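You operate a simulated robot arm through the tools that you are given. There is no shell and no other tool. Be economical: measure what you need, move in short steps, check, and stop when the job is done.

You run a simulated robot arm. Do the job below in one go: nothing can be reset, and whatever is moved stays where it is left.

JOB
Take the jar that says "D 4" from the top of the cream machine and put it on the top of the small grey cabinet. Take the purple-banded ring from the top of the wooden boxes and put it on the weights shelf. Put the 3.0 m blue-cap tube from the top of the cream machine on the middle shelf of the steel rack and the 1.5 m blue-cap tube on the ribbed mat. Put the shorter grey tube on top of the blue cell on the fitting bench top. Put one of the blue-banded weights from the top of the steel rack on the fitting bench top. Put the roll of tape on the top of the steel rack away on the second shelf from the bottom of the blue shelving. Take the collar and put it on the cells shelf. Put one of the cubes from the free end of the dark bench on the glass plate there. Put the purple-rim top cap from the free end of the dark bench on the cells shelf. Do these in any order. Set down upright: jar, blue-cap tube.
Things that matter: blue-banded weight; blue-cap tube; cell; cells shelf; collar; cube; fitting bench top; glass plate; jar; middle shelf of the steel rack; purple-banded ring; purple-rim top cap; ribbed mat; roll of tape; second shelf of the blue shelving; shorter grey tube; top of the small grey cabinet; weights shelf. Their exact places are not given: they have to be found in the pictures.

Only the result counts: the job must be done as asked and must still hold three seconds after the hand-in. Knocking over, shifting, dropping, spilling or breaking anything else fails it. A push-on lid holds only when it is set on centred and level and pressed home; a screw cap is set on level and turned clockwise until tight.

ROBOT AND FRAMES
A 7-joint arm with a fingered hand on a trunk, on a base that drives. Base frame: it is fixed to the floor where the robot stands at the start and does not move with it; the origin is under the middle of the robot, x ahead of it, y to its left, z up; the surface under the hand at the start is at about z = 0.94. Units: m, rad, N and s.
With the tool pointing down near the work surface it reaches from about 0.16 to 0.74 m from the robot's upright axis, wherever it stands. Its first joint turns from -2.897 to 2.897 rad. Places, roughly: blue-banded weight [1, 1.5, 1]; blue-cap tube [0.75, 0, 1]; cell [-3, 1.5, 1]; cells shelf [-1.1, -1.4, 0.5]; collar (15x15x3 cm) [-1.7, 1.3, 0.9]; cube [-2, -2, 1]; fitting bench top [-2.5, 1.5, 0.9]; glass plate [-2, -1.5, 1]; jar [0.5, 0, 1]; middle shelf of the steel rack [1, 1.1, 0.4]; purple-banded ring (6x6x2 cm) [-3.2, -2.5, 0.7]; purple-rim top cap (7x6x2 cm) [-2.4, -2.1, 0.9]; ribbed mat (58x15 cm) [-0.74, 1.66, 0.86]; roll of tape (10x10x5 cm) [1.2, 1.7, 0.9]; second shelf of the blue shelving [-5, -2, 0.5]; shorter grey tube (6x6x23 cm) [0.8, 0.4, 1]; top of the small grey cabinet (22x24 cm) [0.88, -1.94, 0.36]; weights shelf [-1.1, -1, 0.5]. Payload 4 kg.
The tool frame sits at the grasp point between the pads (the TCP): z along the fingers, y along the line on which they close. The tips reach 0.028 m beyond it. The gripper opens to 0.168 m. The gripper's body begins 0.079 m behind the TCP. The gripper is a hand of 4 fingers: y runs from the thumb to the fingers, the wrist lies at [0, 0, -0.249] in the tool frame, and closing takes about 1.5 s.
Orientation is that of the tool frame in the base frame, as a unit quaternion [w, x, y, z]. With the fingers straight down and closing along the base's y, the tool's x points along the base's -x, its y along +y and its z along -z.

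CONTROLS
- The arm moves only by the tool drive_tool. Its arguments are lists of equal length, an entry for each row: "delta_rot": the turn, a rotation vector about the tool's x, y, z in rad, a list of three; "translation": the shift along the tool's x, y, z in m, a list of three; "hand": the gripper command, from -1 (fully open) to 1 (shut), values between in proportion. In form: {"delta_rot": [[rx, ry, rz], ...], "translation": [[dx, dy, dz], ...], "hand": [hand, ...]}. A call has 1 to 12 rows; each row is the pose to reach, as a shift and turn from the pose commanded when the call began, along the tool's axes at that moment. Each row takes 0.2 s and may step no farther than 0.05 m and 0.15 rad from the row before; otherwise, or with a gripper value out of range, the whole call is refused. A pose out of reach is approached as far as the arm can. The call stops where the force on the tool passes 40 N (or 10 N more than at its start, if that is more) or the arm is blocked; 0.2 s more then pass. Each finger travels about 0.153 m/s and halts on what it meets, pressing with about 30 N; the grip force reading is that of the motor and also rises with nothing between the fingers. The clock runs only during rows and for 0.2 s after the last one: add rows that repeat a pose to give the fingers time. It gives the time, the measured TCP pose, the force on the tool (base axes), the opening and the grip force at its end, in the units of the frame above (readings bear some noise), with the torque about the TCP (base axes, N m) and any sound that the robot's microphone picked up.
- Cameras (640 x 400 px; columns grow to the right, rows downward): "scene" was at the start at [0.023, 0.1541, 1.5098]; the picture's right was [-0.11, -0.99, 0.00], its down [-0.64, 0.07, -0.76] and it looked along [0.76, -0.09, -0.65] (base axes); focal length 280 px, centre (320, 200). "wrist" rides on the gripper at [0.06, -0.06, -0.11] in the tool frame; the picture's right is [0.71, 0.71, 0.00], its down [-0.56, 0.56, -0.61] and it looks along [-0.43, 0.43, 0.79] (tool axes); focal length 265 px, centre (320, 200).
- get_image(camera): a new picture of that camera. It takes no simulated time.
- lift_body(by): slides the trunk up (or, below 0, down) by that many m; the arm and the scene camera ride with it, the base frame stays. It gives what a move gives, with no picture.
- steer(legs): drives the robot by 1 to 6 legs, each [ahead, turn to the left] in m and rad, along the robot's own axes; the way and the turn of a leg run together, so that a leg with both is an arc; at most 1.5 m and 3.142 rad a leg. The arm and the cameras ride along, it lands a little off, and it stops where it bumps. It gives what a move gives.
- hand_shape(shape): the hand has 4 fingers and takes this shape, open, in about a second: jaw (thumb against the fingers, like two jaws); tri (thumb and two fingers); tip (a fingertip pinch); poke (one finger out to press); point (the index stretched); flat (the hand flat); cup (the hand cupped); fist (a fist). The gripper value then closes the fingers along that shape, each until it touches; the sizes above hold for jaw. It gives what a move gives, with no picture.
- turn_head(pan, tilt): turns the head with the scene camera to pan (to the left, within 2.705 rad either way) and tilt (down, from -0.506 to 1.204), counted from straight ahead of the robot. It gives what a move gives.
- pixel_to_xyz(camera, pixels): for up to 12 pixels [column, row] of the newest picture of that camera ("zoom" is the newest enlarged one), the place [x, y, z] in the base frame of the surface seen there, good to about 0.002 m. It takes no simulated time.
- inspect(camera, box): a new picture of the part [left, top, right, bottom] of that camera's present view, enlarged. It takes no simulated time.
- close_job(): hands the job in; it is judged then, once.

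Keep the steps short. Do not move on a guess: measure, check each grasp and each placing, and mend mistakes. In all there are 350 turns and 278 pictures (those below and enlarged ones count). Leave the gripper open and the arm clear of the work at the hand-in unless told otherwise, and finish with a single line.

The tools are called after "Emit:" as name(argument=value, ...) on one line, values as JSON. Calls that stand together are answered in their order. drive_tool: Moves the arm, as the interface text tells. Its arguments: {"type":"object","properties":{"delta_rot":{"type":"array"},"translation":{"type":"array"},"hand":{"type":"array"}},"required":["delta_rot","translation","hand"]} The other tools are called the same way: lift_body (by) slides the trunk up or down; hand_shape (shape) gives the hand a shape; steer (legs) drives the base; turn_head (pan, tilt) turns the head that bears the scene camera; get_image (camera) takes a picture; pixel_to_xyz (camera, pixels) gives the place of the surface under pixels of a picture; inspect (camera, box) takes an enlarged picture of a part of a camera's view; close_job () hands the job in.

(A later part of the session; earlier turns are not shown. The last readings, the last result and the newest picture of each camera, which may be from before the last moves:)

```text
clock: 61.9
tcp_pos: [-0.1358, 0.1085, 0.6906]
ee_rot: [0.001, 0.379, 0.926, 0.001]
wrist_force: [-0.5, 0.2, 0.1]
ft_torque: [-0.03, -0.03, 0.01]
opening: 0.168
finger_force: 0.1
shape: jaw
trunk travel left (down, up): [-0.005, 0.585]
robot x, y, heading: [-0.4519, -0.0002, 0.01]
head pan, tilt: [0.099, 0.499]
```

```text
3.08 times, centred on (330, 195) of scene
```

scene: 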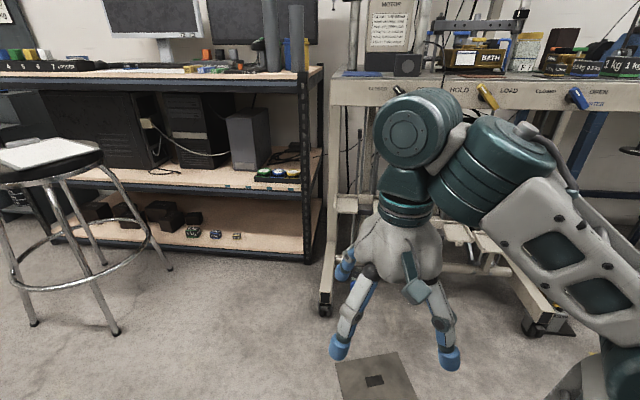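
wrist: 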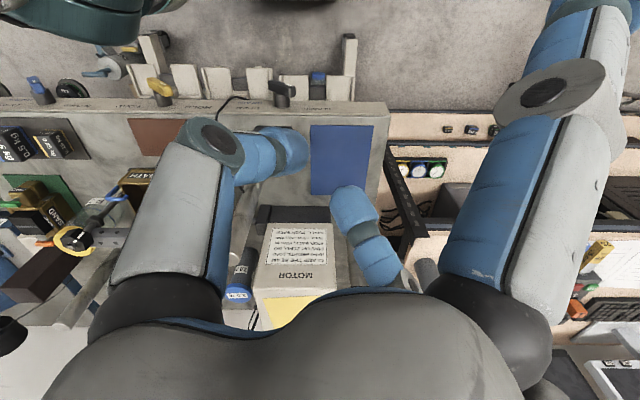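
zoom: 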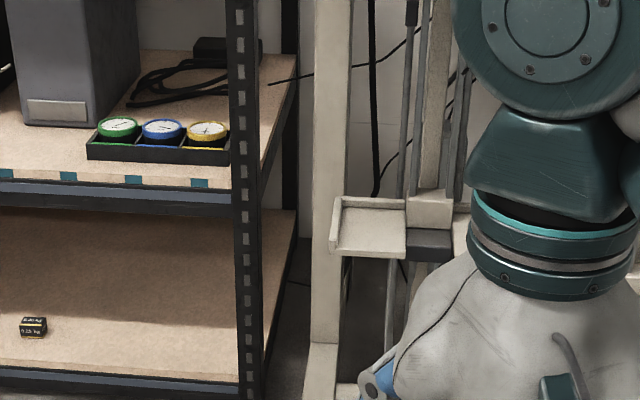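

Emit:
drive_tool(delta_rot=[[0, 0, 0], [0, 0, 0], [0, 0, 0], [0, 0, 0], [0, 0, 0], [0, 0, 0], [0, 0, 0]], translation=[[-0.03, -0.03, 0], [-0.06, -0.06, 0], [-0.09, -0.09, 0], [-0.12, -0.12, 0], [-0.15, -0.15, 0], [-0.18, -0.18, 0], [-0.21, -0.21, 0]], hand=[-1, -1, -1, -1, -1, -1, -1])

Emit:
inspect(camera="scene", box=[310, 170, 470, 320])

```text
clock: 63.5
tcp_pos: [-0.1329, -0.1902, 0.6901]
ee_rot: [0.0, 0.378, 0.926, 0.001]
wrist_force: [-0.4, -0.1, -0.8]
ft_torque: [-0.02, 0.02, -0.01]
opening: 0.1679
finger_force: 0.1
shape: jaw
trunk travel left (down, up): [-0.005, 0.585]
robot x, y, heading: [-0.4484, 0.002, 0.009]
head pan, tilt: [0.099, 0.499]
```

```text
2.67 times, centred on (390, 245) of scene
```

zoom: 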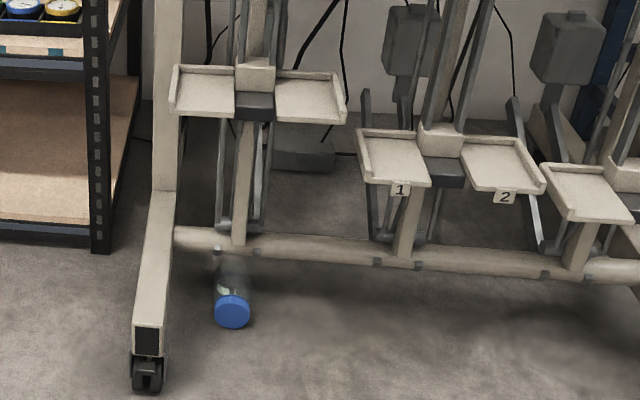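

Emit:
pixel_to_xyz(camera="zoom", pixels=[[232, 312], [232, 294], [216, 312], [249, 310], [220, 272], [243, 272], [200, 240], [290, 245], [240, 115], [300, 100], [150, 385], [150, 340]])

```text
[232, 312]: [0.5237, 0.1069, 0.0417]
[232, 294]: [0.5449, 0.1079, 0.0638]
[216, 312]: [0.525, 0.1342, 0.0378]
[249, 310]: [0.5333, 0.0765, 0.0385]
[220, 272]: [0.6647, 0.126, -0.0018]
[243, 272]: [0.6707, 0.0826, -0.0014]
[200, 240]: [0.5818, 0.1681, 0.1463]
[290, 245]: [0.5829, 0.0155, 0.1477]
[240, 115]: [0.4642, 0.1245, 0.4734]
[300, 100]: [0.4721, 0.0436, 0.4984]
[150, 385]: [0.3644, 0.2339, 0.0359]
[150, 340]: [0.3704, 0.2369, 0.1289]
```

Lid face is at (0.524, 0.106, 0.03), a beam (x 0.58, z 0.12–0.15) covers the far end, trays are above. I will pitch the hand 45° forward with diagonal fingers, pinch the lid end and pull it out. First pitch the hand in free space.

Emit:
drive_tool(delta_rot=[[0, 0, 0], [0, 0, 0], [-0.0925, -0.0925, 0], [-0.185, -0.185, 0], [-0.2775, -0.2775, 0], [-0.37, -0.37, 0], [-0.4625, -0.4625, 0], [-0.555, -0.555, 0], [-0.555, -0.555, 0]], translation=[[-0.003, 0.043, 0], [-0.006, 0.087, 0], [-0.009, 0.13, 0], [-0.012, 0.174, 0], [-0.015, 0.217, 0.02], [-0.018, 0.26, 0.04], [-0.02, 0.304, 0.06], [-0.02, 0.304, 0.1], [-0.02, 0.304, 0.14]], hand=[-1, -1, -0.8, -0.7, -0.6, -0.5, -0.45, -0.45, -0.45])

Emit:
get_image(camera="scene")

```text
clock: 65.5
tcp_pos: [0.0949, 0.0134, 0.5489]
ee_rot: [0.354, 0.35, 0.854, 0.148]
wrist_force: [0.7, -0.2, 0.0]
ft_torque: [-0.04, -0.03, 0.01]
opening: 0.122
finger_force: 0.0
shape: jaw
trunk travel left (down, up): [-0.005, 0.585]
robot x, y, heading: [-0.4524, 0.0038, 0.002]
head pan, tilt: [0.099, 0.499]
```

```text
244 pictures are left
```

scene: 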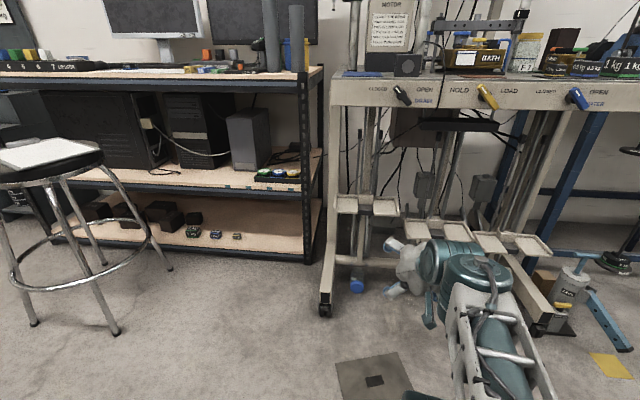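

Emit:
drive_tool(delta_rot=[[0, 0, 0], [0, 0, 0], [0, 0, 0], [0, 0, 0], [0, 0, 0], [0, 0, 0], [0, 0, 0], [0, 0, 0], [0, 0, 0], [0, 0, 0]], translation=[[0.029, -0.016, 0.032], [0.058, -0.032, 0.064], [0.087, -0.048, 0.095], [0.116, -0.064, 0.127], [0.145, -0.08, 0.159], [0.174, -0.095, 0.191], [0.203, -0.111, 0.223], [0.232, -0.127, 0.254], [0.261, -0.143, 0.286], [0.29, -0.159, 0.318]], hand=[-0.45, -0.45, -0.45, -0.45, -0.45, -0.45, -0.45, -0.45, -0.45, -0.45])

Emit:
get_image(camera="scene")

Emit:
get_image(camera="wrist")

```text
clock: 67.7
tcp_pos: [0.0951, 0.1078, 0.102]
ee_rot: [0.353, 0.35, 0.855, 0.149]
wrist_force: [-0.1, 0.6, 0.4]
ft_torque: [-0.03, -0.02, 0.0]
opening: 0.1218
finger_force: 0.1
shape: jaw
out of reach, approached as far as the arm can: row 1
trunk travel left (down, up): [-0.005, 0.585]
robot x, y, heading: [-0.4513, 0.0016, 0.004]
head pan, tilt: [0.099, 0.499]
```

```text
243 pictures are left
```

scene: 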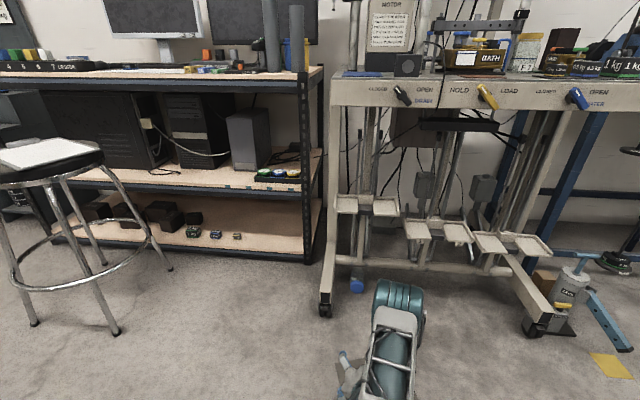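

```text
242 pictures are left
```

wrist: 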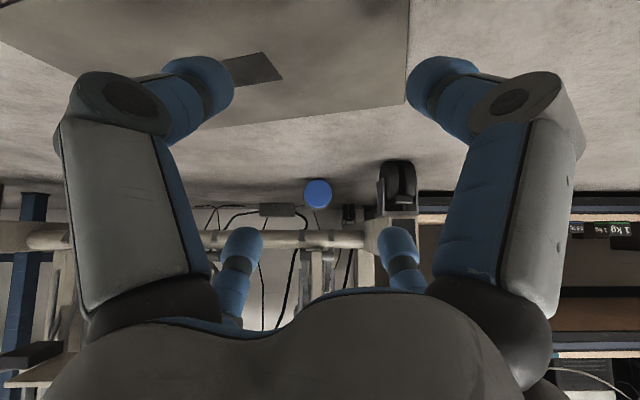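

Emit:
pixel_to_xyz(camera="scene", pixels=[[398, 283], [400, 300], [376, 300], [424, 300], [395, 335], [345, 205], [380, 213], [357, 275], [357, 286], [350, 365]])

```text
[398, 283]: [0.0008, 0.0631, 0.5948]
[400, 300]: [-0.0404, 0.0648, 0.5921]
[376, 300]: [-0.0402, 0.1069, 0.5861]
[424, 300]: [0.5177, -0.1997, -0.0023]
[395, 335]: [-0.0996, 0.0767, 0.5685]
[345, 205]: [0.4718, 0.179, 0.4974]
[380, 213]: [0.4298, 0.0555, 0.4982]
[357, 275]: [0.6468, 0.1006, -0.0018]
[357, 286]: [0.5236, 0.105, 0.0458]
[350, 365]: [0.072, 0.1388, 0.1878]
```

The arm's big joint (top z 0.60, just behind TCP) would hit the trays at 45°, so I flatten the pitch to 20° first.

Emit:
drive_tool(delta_rot=[[-0.1, -0.1, 0], [-0.2, -0.2, 0], [-0.31, -0.31, 0], [-0.31, -0.31, 0]], translation=[[0, 0, 0], [0, 0, 0], [0, 0, 0], [0, 0, 0]], hand=[-0.5, -0.5, -0.5, -0.5])

Emit:
get_image(camera="scene")

Emit:
get_image(camera="wrist")

```text
refused: row 3 steps farther than a row can; nothing moved
```

```text
241 pictures are left
```

scene: 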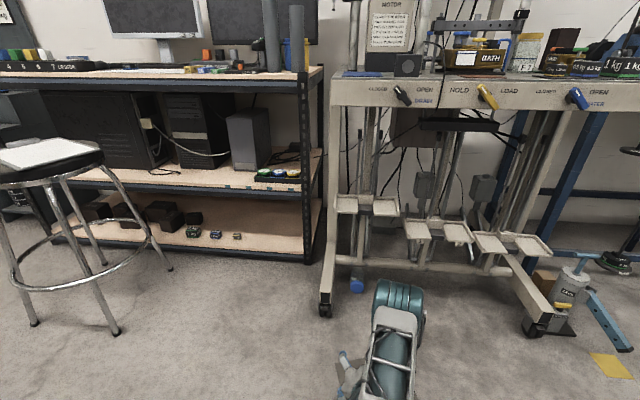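

```text
240 pictures are left
```

wrist: 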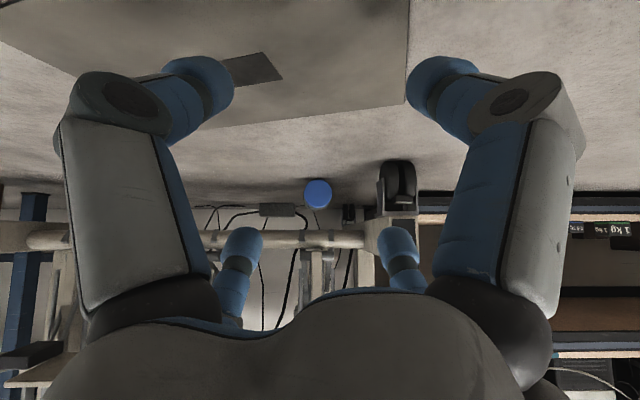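

Emit:
drive_tool(delta_rot=[[-0.09, -0.09, 0], [-0.18, -0.18, 0], [-0.25, -0.25, 0], [-0.31, -0.31, 0], [-0.31, -0.31, 0]], translation=[[0, 0, 0], [0, 0, 0], [0, 0, 0], [0, 0, 0], [0, 0, 0]], hand=[-0.5, -0.5, -0.5, -0.5, -0.5])

Emit:
get_image(camera="scene")

```text
clock: 68.9
tcp_pos: [0.0954, 0.1064, 0.1021]
ee_rot: [0.53, 0.31, 0.757, 0.224]
wrist_force: [-0.3, 0.2, -0.4]
ft_torque: [-0.02, -0.01, -0.01]
opening: 0.1255
finger_force: 0.1
shape: jaw
trunk travel left (down, up): [-0.005, 0.585]
robot x, y, heading: [-0.4504, 0.0011, 0.015]
head pan, tilt: [0.099, 0.499]
```

```text
239 pictures are left
```

scene: 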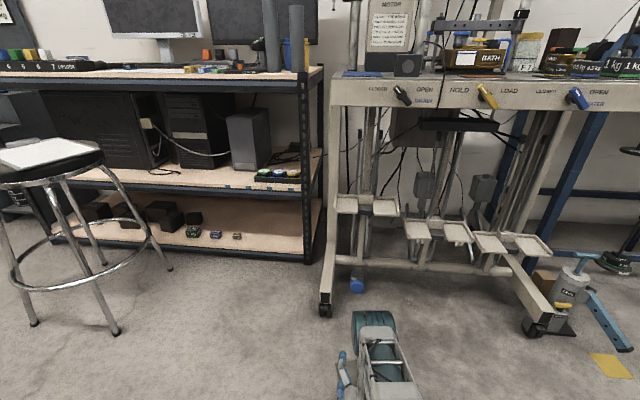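

Now drive forward 0.33 m and check.

Emit:
steer(legs=[[0.33, 0]])

Emit:
get_image(camera="wrist")

Emit:
turn_head(pan=0.25, tilt=0.9)

Emit:
get_image(camera="scene")

```text
clock: 71.0
tcp_pos: [0.4214, 0.1114, 0.1019]
ee_rot: [0.53, 0.309, 0.758, 0.224]
wrist_force: [0.5, 0.3, -0.5]
ft_torque: [-0.03, 0.03, -0.01]
opening: 0.1256
finger_force: 0.1
shape: jaw
trunk travel left (down, up): [-0.005, 0.585]
robot x, y, heading: [-0.1259, 0.0082, 0.012]
head pan, tilt: [0.099, 0.499]
```

```text
238 pictures are left
```

wrist: 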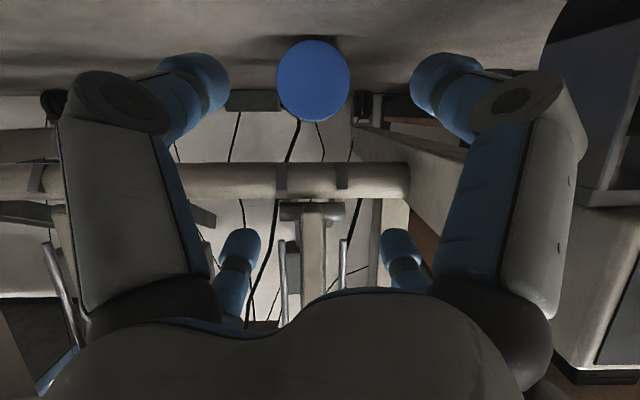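

```text
clock: 71.9
tcp_pos: [0.4216, 0.1111, 0.1029]
ee_rot: [0.529, 0.31, 0.758, 0.223]
wrist_force: [0.3, 0.0, 0.0]
ft_torque: [0.0, -0.01, -0.02]
opening: 0.1261
finger_force: 0.0
shape: jaw
trunk travel left (down, up): [-0.005, 0.585]
robot x, y, heading: [-0.1224, 0.0076, 0.008]
head pan, tilt: [0.25, 0.901]
```

```text
237 pictures are left
```

scene: 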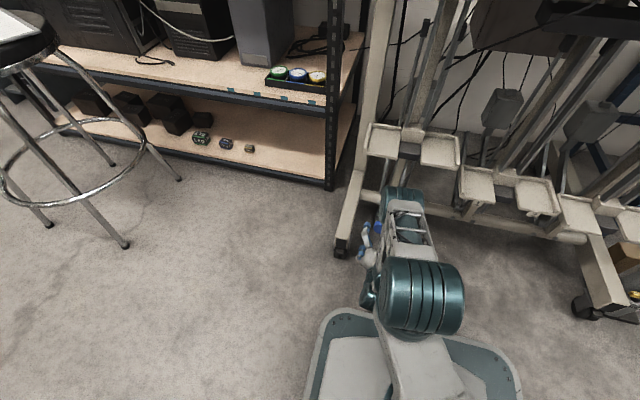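

Emit:
pixel_to_xyz(camera="scene", pixels=[[402, 190], [402, 200], [385, 195], [420, 195], [385, 155], [440, 160], [378, 228]])

Emit:
drive_tool(delta_rot=[[0, 0, 0], [0, 0, 0], [0, 0, 0], [0, 0, 0]], translation=[[-0.003, 0, 0.04], [-0.006, 0, 0.075], [-0.009, 0.001, 0.105], [-0.01, 0.001, 0.123]], hand=[-0.5, -0.5, -0.5, -0.5])

Emit:
get_image(camera="wrist")

```text
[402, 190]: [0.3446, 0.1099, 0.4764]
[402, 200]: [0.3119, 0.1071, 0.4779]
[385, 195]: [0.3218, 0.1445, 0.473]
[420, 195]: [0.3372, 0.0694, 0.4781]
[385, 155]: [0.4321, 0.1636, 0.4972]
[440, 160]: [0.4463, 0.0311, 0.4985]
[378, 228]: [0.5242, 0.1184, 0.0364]
```

```text
clock: 72.9
tcp_pos: [0.5409, 0.1066, 0.067]
ee_rot: [0.529, 0.31, 0.758, 0.223]
wrist_force: [-0.7, 0.0, 0.2]
ft_torque: [0.02, 0.0, 0.03]
opening: 0.1261
finger_force: 0.2
shape: jaw
trunk travel left (down, up): [-0.005, 0.585]
robot x, y, heading: [-0.1232, 0.0042, 0.012]
head pan, tilt: [0.25, 0.901]
```

```text
236 pictures are left
```

wrist: 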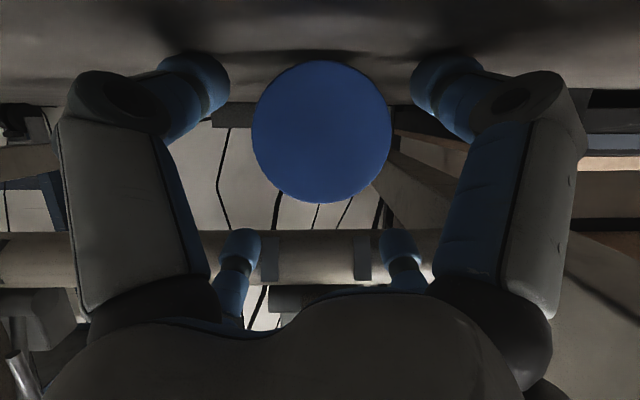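

No contact, jar lid between the lower fingers. Close.

Emit:
drive_tool(delta_rot=[[0, 0, 0], [0, 0, 0], [0, 0, 0], [0, 0, 0], [0, 0, 0], [0, 0, 0], [0, 0, 0]], translation=[[0, 0, 0], [0, 0, 0], [0, 0, 0], [0, 0, 0], [0, 0, 0], [0, 0, 0], [0, 0, 0]], hand=[-0.3, 0, 0.3, 0.6, 1, 1, 1])

Emit:
get_image(camera="wrist")

```text
clock: 74.5
tcp_pos: [0.5417, 0.1056, 0.0686]
ee_rot: [0.531, 0.31, 0.757, 0.224]
wrist_force: [1.3, -0.9, 9.0]
ft_torque: [-0.18, -0.59, -0.14]
opening: 0.0577
finger_force: 30.0
shape: jaw
trunk travel left (down, up): [-0.005, 0.585]
robot x, y, heading: [-0.1248, 0.0055, 0.014]
head pan, tilt: [0.25, 0.901]
```

```text
235 pictures are left
```

wrist: 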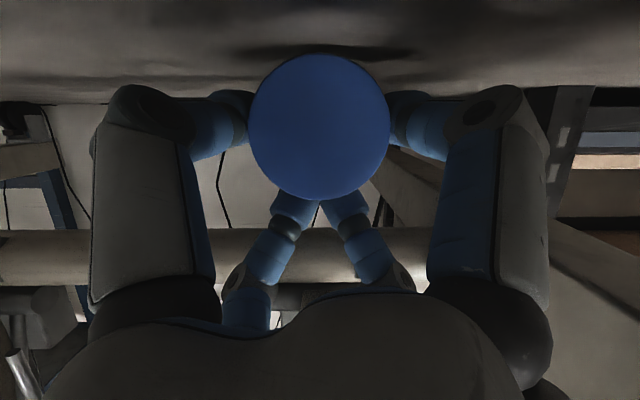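

Solid four-finger grip on the lid end. Lift 1.5 cm and back the robot out 0.4 m.

Emit:
drive_tool(delta_rot=[[0, 0, 0], [0, 0, 0]], translation=[[-0.01, 0.01, -0.005], [-0.01, 0.01, -0.005]], hand=[1, 1])

Emit:
steer(legs=[[-0.4, 0]])

Emit:
get_image(camera="wrist")

Emit:
get_image(camera="scene")

```text
clock: 75.1
tcp_pos: [0.5392, 0.1073, 0.0808]
ee_rot: [0.528, 0.31, 0.759, 0.221]
wrist_force: [0.3, 0.5, -1.5]
ft_torque: [0.02, 0.06, 0.02]
opening: 0.0561
finger_force: 30.0
shape: jaw
trunk travel left (down, up): [-0.005, 0.585]
robot x, y, heading: [-0.1228, 0.0044, 0.008]
head pan, tilt: [0.25, 0.901]
```

```text
clock: 77.6
tcp_pos: [0.1425, 0.1042, 0.0822]
ee_rot: [0.529, 0.31, 0.758, 0.224]
wrist_force: [0.1, 0.8, -1.7]
ft_torque: [0.04, 0.05, -0.02]
opening: 0.0562
finger_force: 29.8
shape: jaw
trunk travel left (down, up): [-0.005, 0.585]
robot x, y, heading: [-0.5232, -0.0018, 0.01]
head pan, tilt: [0.25, 0.901]
```

```text
234 pictures are left
```

wrist: 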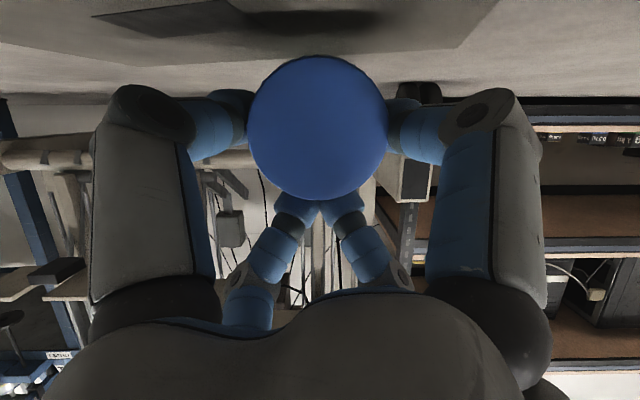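

```text
233 pictures are left
```

scene: 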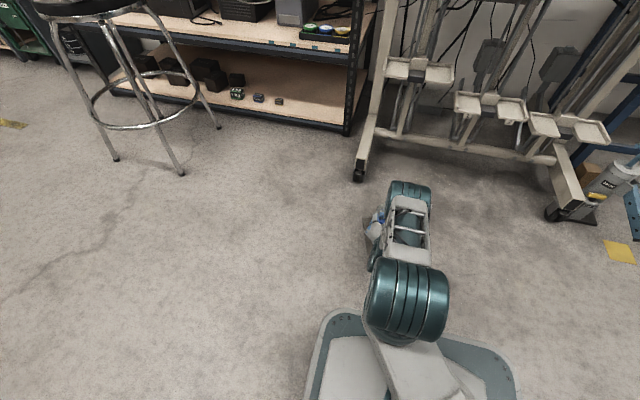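

Emit:
drive_tool(delta_rot=[[0, 0, 0], [0, 0, 0], [0, 0, 0]], translation=[[0.005, -0.005, 0.002], [0.009, -0.009, 0.005], [0.009, -0.009, 0.005]], hand=[1, 1, 1])

```text
clock: 78.4
tcp_pos: [0.1448, 0.1051, 0.0717]
ee_rot: [0.532, 0.307, 0.756, 0.226]
wrist_force: [-2.3, 2.2, 18.6]
ft_torque: [-0.01, -0.84, 0.15]
opening: 0.0559
finger_force: 29.4
shape: jaw
trunk travel left (down, up): [-0.005, 0.585]
robot x, y, heading: [-0.521, 0.0019, 0.014]
head pan, tilt: [0.25, 0.901]
```

Contact with the floor. Release and retreat backward.

Emit:
drive_tool(delta_rot=[[0, 0, 0], [0, 0, 0], [0, 0, 0], [0, 0, 0], [0, 0, 0], [0, 0, 0], [0, 0, 0], [0, 0, 0], [0, 0, 0]], translation=[[0, 0, 0], [0, 0, 0], [0, 0, 0], [0, 0, 0], [0, 0, -0.03], [0, 0, -0.07], [-0.02, 0.02, -0.11], [-0.05, 0.05, -0.13], [-0.08, 0.08, -0.15]], hand=[0.3, 0, -0.2, -0.45, -0.45, -0.45, -0.45, -0.45, -0.45])

Emit:
get_image(camera="wrist")

```text
clock: 80.4
tcp_pos: [0.0408, 0.1031, 0.2243]
ee_rot: [0.529, 0.308, 0.758, 0.224]
wrist_force: [-0.2, -0.5, -0.4]
ft_torque: [0.0, -0.04, 0.02]
opening: 0.1215
finger_force: 0.1
shape: jaw
trunk travel left (down, up): [-0.005, 0.585]
robot x, y, heading: [-0.5243, 0.002, 0.012]
head pan, tilt: [0.25, 0.901]
```

```text
232 pictures are left
```

wrist: 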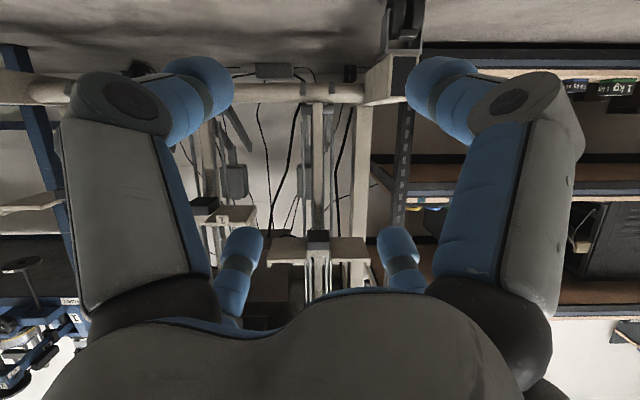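

Emit:
drive_tool(delta_rot=[[0.0, 0.0, 0], [0.096, 0.096, 0], [0.192, 0.192, 0], [0.288, 0.288, 0], [0.384, 0.384, 0], [0.48, 0.48, 0], [0.576, 0.576, 0], [0.672, 0.672, 0], [0.768, 0.768, 0], [0.864, 0.864, 0]], translation=[[-0.033, 0.033, -0.015], [-0.066, 0.066, -0.03], [-0.07, 0.07, -0.01], [-0.075, 0.075, 0.01], [-0.08, 0.08, 0.03], [-0.085, 0.085, 0.05], [-0.09, 0.09, 0.07], [-0.095, 0.095, 0.085], [-0.099, 0.097, 0.0885], [-0.099, 0.097, 0.0885]], hand=[-0.45, -0.45, -0.45, -0.45, -0.45, -0.45, -0.45, -0.45, -0.45, -0.45])

Emit:
get_image(camera="wrist")

```text
clock: 82.6
tcp_pos: [0.0495, 0.0998, 0.2551]
ee_rot: [0.441, 0.334, 0.813, 0.183]
wrist_force: [-0.5, 0.0, -0.5]
ft_torque: [-0.05, 0.03, 0.01]
opening: 0.1213
finger_force: 0.1
shape: jaw
out of reach, approached as far as the arm can: row 2, 3, 4, 5, 6, 7, 8, 9, 10
trunk travel left (down, up): [-0.005, 0.585]
robot x, y, heading: [-0.526, -0.0023, 0.016]
head pan, tilt: [0.25, 0.901]
```

```text
231 pictures are left
```

wrist: 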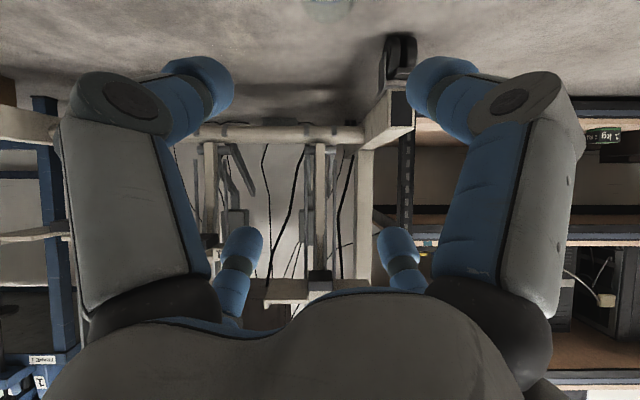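

The arm got stuck at a limit; I raise straight up first, then pitch down.

Emit:
drive_tool(delta_rot=[[0, 0, 0], [0, 0, 0], [0, 0, 0], [0, 0, 0], [0.09, 0.09, 0], [0.18, 0.18, 0], [0.27, 0.27, 0], [0.36, 0.36, 0], [0.45, 0.45, 0], [0.54, 0.54, 0], [0.63, 0.63, 0], [0.705, 0.705, 0]], translation=[[-0.025, 0.025, -0.023], [-0.051, 0.051, -0.047], [-0.077, 0.077, -0.07], [-0.102, 0.102, -0.094], [-0.128, 0.127, -0.117], [-0.153, 0.152, -0.14], [-0.1785, 0.1776, -0.1635], [-0.1785, 0.1776, -0.1635], [-0.1785, 0.1776, -0.1635], [-0.1785, 0.1776, -0.1635], [-0.1785, 0.1776, -0.1635], [-0.1785, 0.1776, -0.1635]], hand=[-0.45, -0.45, -0.45, -0.45, -0.45, -0.45, -0.45, -0.45, -0.45, -0.45, -0.45, -0.45])

Emit:
get_image(camera="wrist")

```text
clock: 85.2
tcp_pos: [-0.1159, 0.0647, 0.0981]
ee_rot: [0.212, 0.354, 0.907, 0.083]
wrist_force: [2.2, 1.0, 1.1]
ft_torque: [-0.04, 0.2, -0.12]
opening: 0.1217
finger_force: 0.1
shape: jaw
out of reach, approached as far as the arm can: row 1, 2, 3, 4, 5, 6, 7, 8, 9, 10, 11, 12
trunk travel left (down, up): [-0.005, 0.585]
robot x, y, heading: [-0.523, 0.0019, 0.018]
head pan, tilt: [0.25, 0.901]
stopped in row 12: the force on the tool passed its limit at 68 N (the readings are from after the stop); the commanded pose is now the measured one
```

```text
230 pictures are left
```

wrist: 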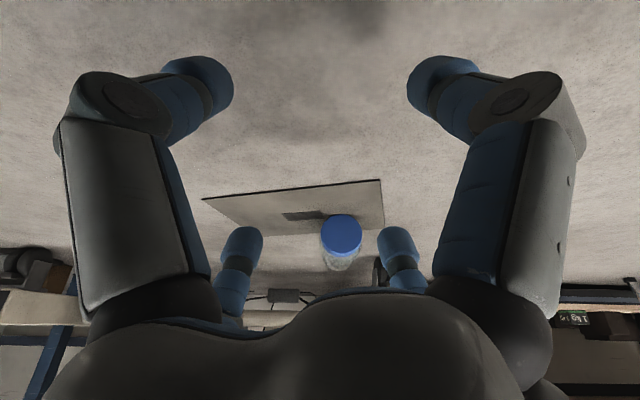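

Emit:
drive_tool(delta_rot=[[0, 0, 0], [0, 0, 0], [0, 0, 0], [0, 0, 0], [0, 0, 0]], translation=[[-0.013, 0.012, -0.036], [-0.026, 0.024, -0.072], [-0.039, 0.036, -0.107], [-0.052, 0.048, -0.143], [-0.065, 0.06, -0.179]], hand=[-0.45, -0.45, -0.45, -0.45, -0.45])

Emit:
get_image(camera="scene")

```text
clock: 86.0
tcp_pos: [-0.1149, 0.0646, 0.0996]
ee_rot: [0.214, 0.355, 0.906, 0.088]
wrist_force: [1.3, 0.7, -0.4]
ft_torque: [0.01, 0.09, 0.02]
opening: 0.1218
finger_force: 0.1
shape: jaw
out of reach, approached as far as the arm can: row 1, 2, 3
trunk travel left (down, up): [-0.005, 0.585]
robot x, y, heading: [-0.5225, 0.0013, 0.011]
head pan, tilt: [0.25, 0.901]
stopped in row 3: the force on the tool passed its limit at 41 N (the readings are from after the stop); the commanded pose is now the measured one
```

```text
229 pictures are left
```

scene: 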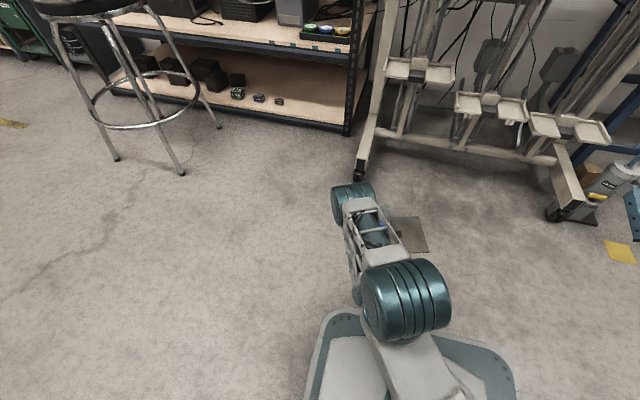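

The elbow is folded; I extend forward-left (away from the jar at x 0.13–0.24, y 0.10) to unfold it.

Emit:
drive_tool(delta_rot=[[0, 0, 0], [0, 0, 0], [0, 0, 0], [0, 0, 0], [0, 0, 0], [0, 0, 0], [0, 0, 0]], translation=[[-0.002, 0.04, 0.006], [-0.004, 0.081, 0.012], [-0.006, 0.121, 0.019], [-0.008, 0.162, 0.025], [-0.01, 0.202, 0.031], [-0.012, 0.243, 0.038], [-0.013, 0.283, 0.044]], hand=[-0.45, -0.45, -0.45, -0.45, -0.45, -0.45, -0.45])

Emit:
get_image(camera="scene")

```text
clock: 87.6
tcp_pos: [-0.1081, 0.0708, 0.0997]
ee_rot: [0.215, 0.354, 0.906, 0.088]
wrist_force: [-0.6, 0.3, 0.2]
ft_torque: [0.01, 0.02, -0.04]
opening: 0.1219
finger_force: 0.0
shape: jaw
out of reach, approached as far as the arm can: row 1, 2, 3, 4, 5, 6, 7
trunk travel left (down, up): [-0.005, 0.585]
robot x, y, heading: [-0.5241, 0.003, 0.014]
head pan, tilt: [0.25, 0.901]
```

```text
228 pictures are left
```

scene: 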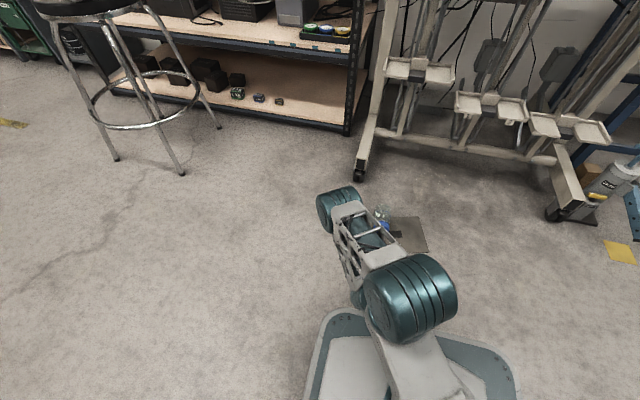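

Emit:
drive_tool(delta_rot=[[-0.055, -0.06, 0], [-0.11, -0.12, 0], [-0.165, -0.18, 0], [-0.22, -0.24, 0], [-0.275, -0.3, 0], [-0.33, -0.36, 0]], translation=[[-0.02, 0.025, -0.003], [-0.039, 0.05, -0.006], [-0.059, 0.075, -0.01], [-0.079, 0.1, -0.013], [-0.098, 0.124, -0.016], [-0.118, 0.149, -0.019]], hand=[-0.45, -0.45, -0.45, -0.45, -0.45, -0.45])

Emit:
get_image(camera="scene")

```text
clock: 89.0
tcp_pos: [0.049, 0.1003, 0.2015]
ee_rot: [0.428, 0.324, 0.827, 0.169]
wrist_force: [-0.2, 1.0, -0.2]
ft_torque: [-0.02, 0.02, -0.01]
opening: 0.122
finger_force: 0.1
shape: jaw
trunk travel left (down, up): [-0.005, 0.585]
robot x, y, heading: [-0.5207, -0.0006, 0.014]
head pan, tilt: [0.25, 0.901]
```

```text
227 pictures are left
```

scene: 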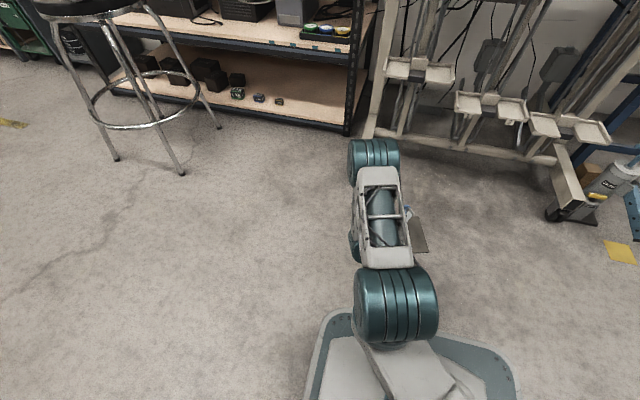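

Emit:
drive_tool(delta_rot=[[0.07, 0.075, 0], [0.136, 0.147, 0], [0.136, 0.147, 0], [0.136, 0.147, 0], [0.136, 0.147, 0], [0.136, 0.147, 0], [0.136, 0.147, 0], [0.136, 0.147, 0], [0.136, 0.147, 0], [0.136, 0.147, 0]], translation=[[-0.01, 0.009, 0.016], [-0.017, 0.016, 0.033], [-0.042, 0.04, 0.008], [-0.067, 0.064, -0.016], [-0.092, 0.087, -0.041], [-0.118, 0.111, -0.066], [-0.143, 0.135, -0.09], [-0.168, 0.159, -0.115], [-0.194, 0.182, -0.14], [-0.194, 0.182, -0.14]], hand=[-0.45, -0.45, -0.45, -0.45, -0.45, -0.45, -0.45, -0.45, -0.45, -0.45])

Emit:
get_image(camera="scene")

```text
clock: 91.2
tcp_pos: [0.0883, 0.1022, 0.5019]
ee_rot: [0.343, 0.339, 0.865, 0.136]
wrist_force: [0.6, 0.4, 0.4]
ft_torque: [-0.02, 0.01, 0.01]
opening: 0.1217
finger_force: 0.1
shape: jaw
trunk travel left (down, up): [-0.005, 0.585]
robot x, y, heading: [-0.5224, -0.001, 0.011]
head pan, tilt: [0.25, 0.901]
```

```text
226 pictures are left
```

scene: 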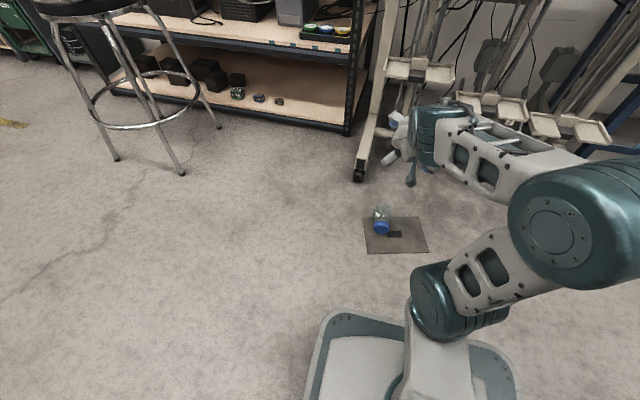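

Emit:
pixel_to_xyz(camera="scene", pixels=[[382, 228], [382, 222], [378, 212], [376, 228], [389, 228], [384, 208], [380, 206], [365, 240], [420, 240]])

Emit:
drive_tool(delta_rot=[[0.086, 0.0925, 0], [0.172, 0.185, 0], [0.257, 0.277, 0], [0.343, 0.37, 0], [0.43, 0.462, 0], [0.515, 0.555, 0], [0.515, 0.555, 0]], translation=[[0, 0, 0], [0, 0, 0], [0, 0, 0], [0, 0, 0], [0, 0, 0], [0, 0, 0], [0, 0, 0]], hand=[-0.45, -0.45, -0.45, -0.45, -0.45, -0.45, -0.45])

Emit:
inspect(camera="scene", box=[340, 180, 450, 270])

```text
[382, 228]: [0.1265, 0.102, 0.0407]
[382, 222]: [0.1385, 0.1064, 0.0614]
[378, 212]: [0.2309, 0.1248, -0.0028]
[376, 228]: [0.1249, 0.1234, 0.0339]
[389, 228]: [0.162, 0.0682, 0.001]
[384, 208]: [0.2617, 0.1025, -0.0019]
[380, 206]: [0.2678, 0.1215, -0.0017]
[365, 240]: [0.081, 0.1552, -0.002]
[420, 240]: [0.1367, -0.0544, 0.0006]
```

```text
clock: 92.8
tcp_pos: [0.0873, 0.1017, 0.5001]
ee_rot: [-0.002, 0.364, 0.931, 0.002]
wrist_force: [-0.4, 0.1, 0.3]
ft_torque: [0.0, -0.01, 0.04]
opening: 0.1219
finger_force: 0.1
shape: jaw
trunk travel left (down, up): [-0.005, 0.585]
robot x, y, heading: [-0.5233, -0.0015, 0.014]
head pan, tilt: [0.25, 0.901]
```

```text
4.44 times, centred on (395, 225) of scene
```

zoom: 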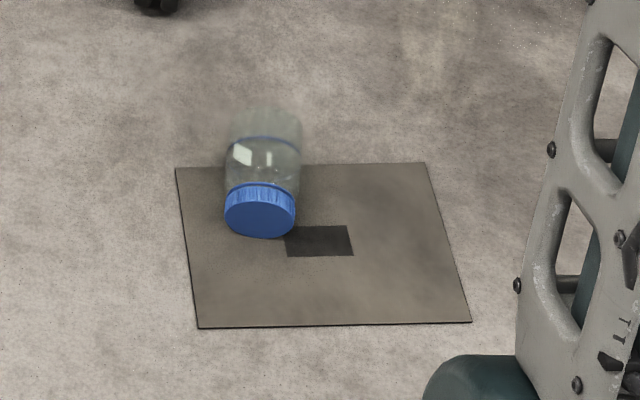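

Emit:
drive_tool(delta_rot=[[0, 0, 0], [0, 0, 0], [0, 0, 0], [0, 0, 0], [0, 0, 0], [0, 0, 0]], translation=[[-0.021, 0.02, 0.02], [-0.042, 0.041, 0.05], [-0.063, 0.061, 0.085], [-0.063, 0.061, 0.13], [-0.063, 0.061, 0.17], [-0.063, 0.061, 0.21]], hand=[-0.7, -0.7, -0.7, -0.7, -0.7, -0.7])

Emit:
get_image(camera="wrist")

```text
clock: 94.2
tcp_pos: [0.1758, 0.1045, 0.2912]
ee_rot: [-0.001, 0.364, 0.932, 0.002]
wrist_force: [0.1, 0.2, 0.6]
ft_torque: [0.01, -0.01, -0.01]
opening: 0.1428
finger_force: 0.2
shape: jaw
trunk travel left (down, up): [-0.005, 0.585]
robot x, y, heading: [-0.5199, 0.0019, 0.012]
head pan, tilt: [0.25, 0.901]
```

```text
224 pictures are left
```

wrist: 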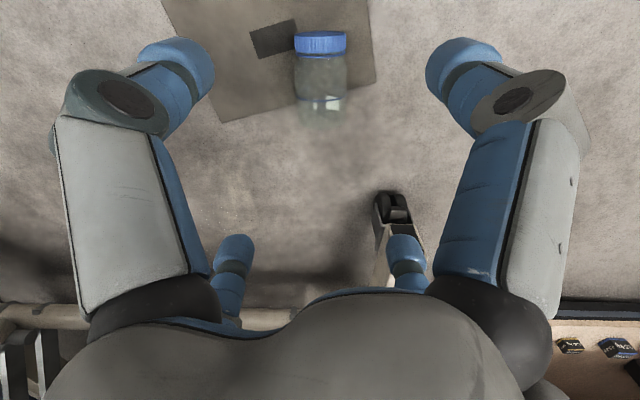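

Jar axis is aligned with the hand's diagonal and centred. Lower over it.

Emit:
drive_tool(delta_rot=[[0, 0, 0], [0, 0, 0], [0, 0, 0], [0, 0, 0], [0, 0, 0], [0, 0, 0]], translation=[[-0.003, 0.003, 0.048], [-0.003, 0.003, 0.096], [-0.003, 0.003, 0.144], [-0.003, 0.003, 0.19], [-0.003, 0.003, 0.23], [-0.003, 0.003, 0.254]], hand=[-0.7, -0.7, -0.7, -0.7, -0.7, -0.7])

Emit:
get_image(camera="wrist")

```text
clock: 95.6
tcp_pos: [0.1792, 0.1039, 0.037]
ee_rot: [-0.001, 0.365, 0.931, 0.002]
wrist_force: [1.0, 0.1, 0.1]
ft_torque: [-0.02, 0.03, -0.01]
opening: 0.1428
finger_force: 0.1
shape: jaw
trunk travel left (down, up): [-0.005, 0.585]
robot x, y, heading: [-0.5226, 0.0001, 0.01]
head pan, tilt: [0.25, 0.901]
```

```text
223 pictures are left
```

wrist: 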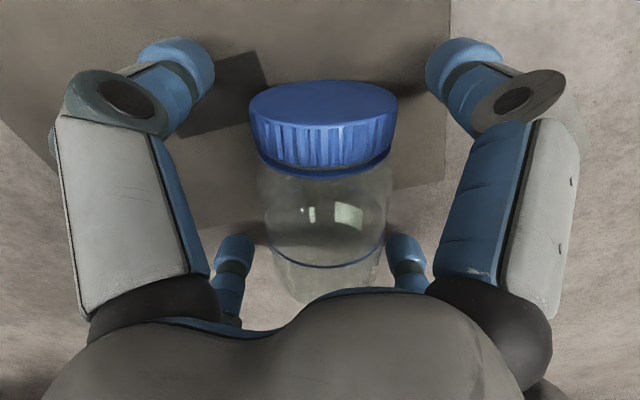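

Good. Close and lift.

Emit:
drive_tool(delta_rot=[[0, 0, 0], [0, 0, 0], [0, 0, 0], [0, 0, 0], [0, 0, 0], [0, 0, 0], [0, 0, 0], [0, 0, 0]], translation=[[0, 0, 0], [0, 0, 0], [0, 0, 0], [0, 0, 0], [0, 0, 0], [0, 0, 0], [0, 0, 0], [0, 0, 0]], hand=[-0.4, 0, 0.3, 0.6, 1, 1, 1, 1])

Emit:
drive_tool(delta_rot=[[0, 0, 0], [0, 0, 0], [0, 0, 0], [0, 0, 0], [0, 0, 0], [0, 0, 0], [0, 0, 0]], translation=[[0, 0, -0.03], [0, 0, -0.07], [0, 0, -0.115], [0, 0, -0.16], [0, 0, -0.205], [0, 0, -0.25], [0, 0, -0.295]], hand=[1, 1, 1, 1, 1, 1, 1])

Emit:
get_image(camera="wrist")

```text
clock: 97.4
tcp_pos: [0.1783, 0.1031, 0.0372]
ee_rot: [-0.001, 0.364, 0.931, 0.001]
wrist_force: [-0.6, 0.5, 0.6]
ft_torque: [0.01, 0.05, 0.0]
opening: 0.0786
finger_force: 29.5
shape: jaw
trunk travel left (down, up): [-0.005, 0.585]
robot x, y, heading: [-0.5248, 0.0037, 0.012]
head pan, tilt: [0.25, 0.901]
```

```text
clock: 99.0
tcp_pos: [0.1794, 0.1056, 0.3314]
ee_rot: [-0.002, 0.365, 0.931, 0.001]
wrist_force: [-0.8, -0.2, -1.3]
ft_torque: [-0.01, 0.03, 0.02]
opening: 0.0786
finger_force: 29.9
shape: jaw
trunk travel left (down, up): [-0.005, 0.585]
robot x, y, heading: [-0.5214, 0.0018, 0.018]
head pan, tilt: [0.25, 0.901]
```

```text
222 pictures are left
```

wrist: 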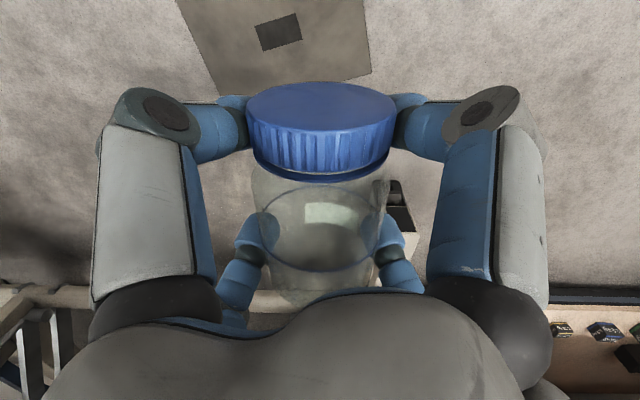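

Jar held with lid toward me. Now yaw the vertical hand 180° so the lid points away.

Emit:
drive_tool(delta_rot=[[0, 0, -0.145], [0, 0, -0.29], [0, 0, -0.435], [0, 0, -0.58], [0, 0, -0.725], [0, 0, -0.87], [0, 0, -1.015], [0, 0, -1.16], [0, 0, -1.305], [0, 0, -1.45], [0, 0, -1.595]], translation=[[0, 0, -0.03], [0, 0, -0.06], [0, 0, -0.09], [0, 0, -0.12], [0, 0, -0.15], [0, 0, -0.18], [0, 0, -0.2], [0, 0, -0.2], [0, 0, -0.2], [0, 0, -0.2], [0, 0, -0.2]], hand=[1, 1, 1, 1, 1, 1, 1, 1, 1, 1, 1])

Emit:
drive_tool(delta_rot=[[0, 0, -0.145], [0, 0, -0.29], [0, 0, -0.435], [0, 0, -0.58], [0, 0, -0.725], [0, 0, -0.87], [0, 0, -1.015], [0, 0, -1.16], [0, 0, -1.305], [0, 0, -1.45], [0, 0, -1.547]], translation=[[0, 0, 0], [0, 0, 0], [0, 0, 0], [0, 0, 0], [0, 0, 0], [0, 0, 0], [0, 0, 0], [0, 0, 0], [0, 0, 0], [0, 0, 0], [0, 0, 0]], hand=[1, 1, 1, 1, 1, 1, 1, 1, 1, 1, 1])

Emit:
get_image(camera="scene")

```text
clock: 101.4
tcp_pos: [0.1789, 0.1042, 0.5316]
ee_rot: [0.0, -0.414, 0.91, 0.002]
wrist_force: [-0.6, 0.2, -2.1]
ft_torque: [0.0, 0.0, 0.01]
opening: 0.0775
finger_force: 29.8
shape: jaw
trunk travel left (down, up): [-0.005, 0.585]
robot x, y, heading: [-0.5212, -0.0007, 0.007]
head pan, tilt: [0.25, 0.901]
```

```text
clock: 103.8
tcp_pos: [0.1043, 0.0861, 0.5207]
ee_rot: [-0.001, 0.93, -0.368, -0.001]
wrist_force: [0.9, -0.7, -1.1]
ft_torque: [0.07, -0.01, -0.04]
opening: 0.0766
finger_force: 30.0
shape: jaw
out of reach, approached as far as the arm can: row 6, 7, 8, 9, 10, 11
trunk travel left (down, up): [-0.005, 0.585]
robot x, y, heading: [-0.5244, -0.0009, 0.013]
head pan, tilt: [0.25, 0.901]
```

```text
221 pictures are left
```

scene: 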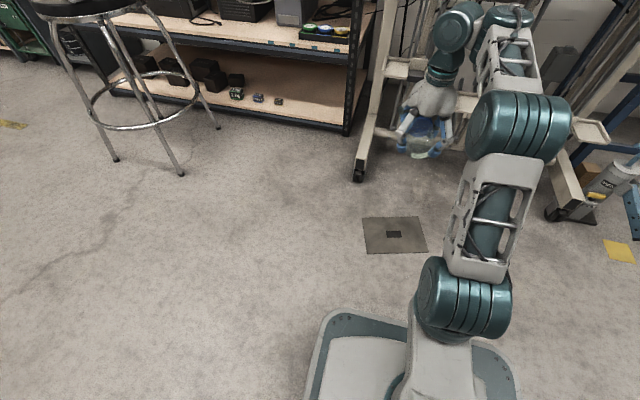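

Yaw achieved. Now pitch the hand up to horizontal so the jar stands lid-up.

Emit:
drive_tool(delta_rot=[[0.095, 0.102, 0], [0.19, 0.204, 0], [0.285, 0.306, 0], [0.38, 0.408, 0], [0.475, 0.51, 0], [0.57, 0.612, 0], [0.665, 0.714, 0], [0.76, 0.816, 0], [0.855, 0.918, 0], [0.95, 1.02, 0], [1.045, 1.122, 0], [1.073, 1.148, 0]], translation=[[0, 0, 0], [0, 0, 0], [0, 0, 0], [0, 0, 0], [0, 0, 0], [0, 0, 0], [0, 0, 0], [0, 0, 0], [0, 0, 0], [0, 0, 0], [0, 0, 0], [0, 0, 0]], hand=[1, 1, 1, 1, 1, 1, 1, 1, 1, 1, 1, 1])

Emit:
get_image(camera="scene")

```text
clock: 106.4
tcp_pos: [0.1035, 0.0897, 0.5264]
ee_rot: [-0.088, 0.904, -0.355, 0.22]
wrist_force: [-0.1, 0.6, -2.0]
ft_torque: [0.02, 0.01, 0.0]
opening: 0.0766
finger_force: 30.3
shape: jaw
out of reach, approached as far as the arm can: row 4, 5, 6, 7, 8, 9, 10, 11, 12
trunk travel left (down, up): [-0.005, 0.585]
robot x, y, heading: [-0.5251, 0.0016, 0.016]
head pan, tilt: [0.25, 0.901]
```

```text
220 pictures are left
```

scene: 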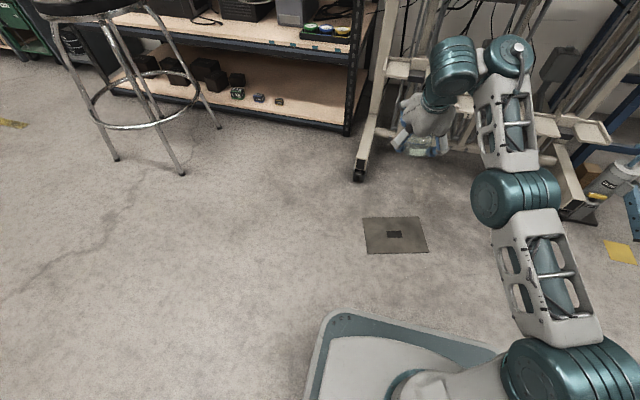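

J7 runs to its limit this way. Instead: return to vertical, lay the jar down with the lid pointing away, turn the empty hand back 180°, regrasp and then pitch up.

Emit:
drive_tool(delta_rot=[[-0.08, -0.086, 0], [-0.16, -0.172, 0], [-0.24, -0.258, 0], [-0.327, -0.351, 0], [-0.327, -0.351, 0]], translation=[[0, 0, 0], [0, 0, 0], [0, 0, 0], [0, 0, 0], [0, 0, 0]], hand=[1, 1, 1, 1, 1])

Emit:
drive_tool(delta_rot=[[0, 0, 0], [0, 0, 0], [0, 0, 0], [0, 0, 0], [0, 0, 0], [0, 0, 0], [0, 0, 0], [0, 0, 0]], translation=[[0, 0, 0.048], [0, 0, 0.096], [0, 0, 0.144], [0, 0, 0.192], [0, 0, 0.24], [0, 0, 0.288], [0, 0, 0.336], [0, 0, 0.38]], hand=[1, 1, 1, 1, 1, 1, 1, 1])

```text
clock: 107.6
tcp_pos: [0.1065, 0.091, 0.5268]
ee_rot: [-0.006, 0.931, -0.364, 0.009]
wrist_force: [0.5, -0.3, -0.8]
ft_torque: [0.0, -0.02, 0.0]
opening: 0.0764
finger_force: 30.4
shape: jaw
trunk travel left (down, up): [-0.005, 0.585]
robot x, y, heading: [-0.5256, -0.0001, 0.012]
head pan, tilt: [0.25, 0.901]
```

```text
clock: 109.4
tcp_pos: [0.0922, 0.1079, 0.2026]
ee_rot: [-0.009, 0.928, -0.37, -0.039]
wrist_force: [0.0, -0.1, -0.9]
ft_torque: [0.0, -0.01, -0.01]
opening: 0.0757
finger_force: 30.2
shape: jaw
out of reach, approached as far as the arm can: row 6, 7, 8
trunk travel left (down, up): [-0.005, 0.585]
robot x, y, heading: [-0.5227, -0.0016, 0.015]
head pan, tilt: [0.25, 0.901]
```

Emit:
drive_tool(delta_rot=[[0.003, 0.02, 0.12], [0.006, 0.04, 0.24], [0.009, 0.06, 0.36], [0.012, 0.08, 0.5], [0.012, 0.08, 0.5]], translation=[[0, 0, 0], [0, 0, 0], [0, 0, 0], [0, 0, 0], [0, 0, 0]], hand=[1, 1, 1, 1, 1])

Emit:
get_image(camera="scene")

```text
clock: 110.6
tcp_pos: [0.0915, 0.1059, 0.2034]
ee_rot: [0.01, 0.808, -0.589, 0.0]
wrist_force: [0.0, 0.1, -1.3]
ft_torque: [0.01, -0.02, -0.04]
opening: 0.0752
finger_force: 29.8
shape: jaw
trunk travel left (down, up): [-0.005, 0.585]
robot x, y, heading: [-0.5219, 0.0011, 0.013]
head pan, tilt: [0.25, 0.901]
```

```text
219 pictures are left
```

scene: 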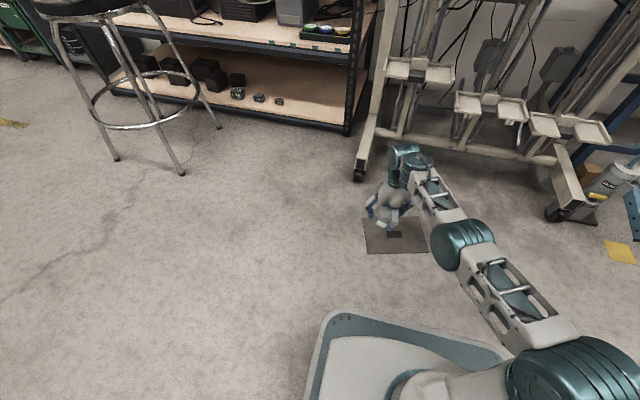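

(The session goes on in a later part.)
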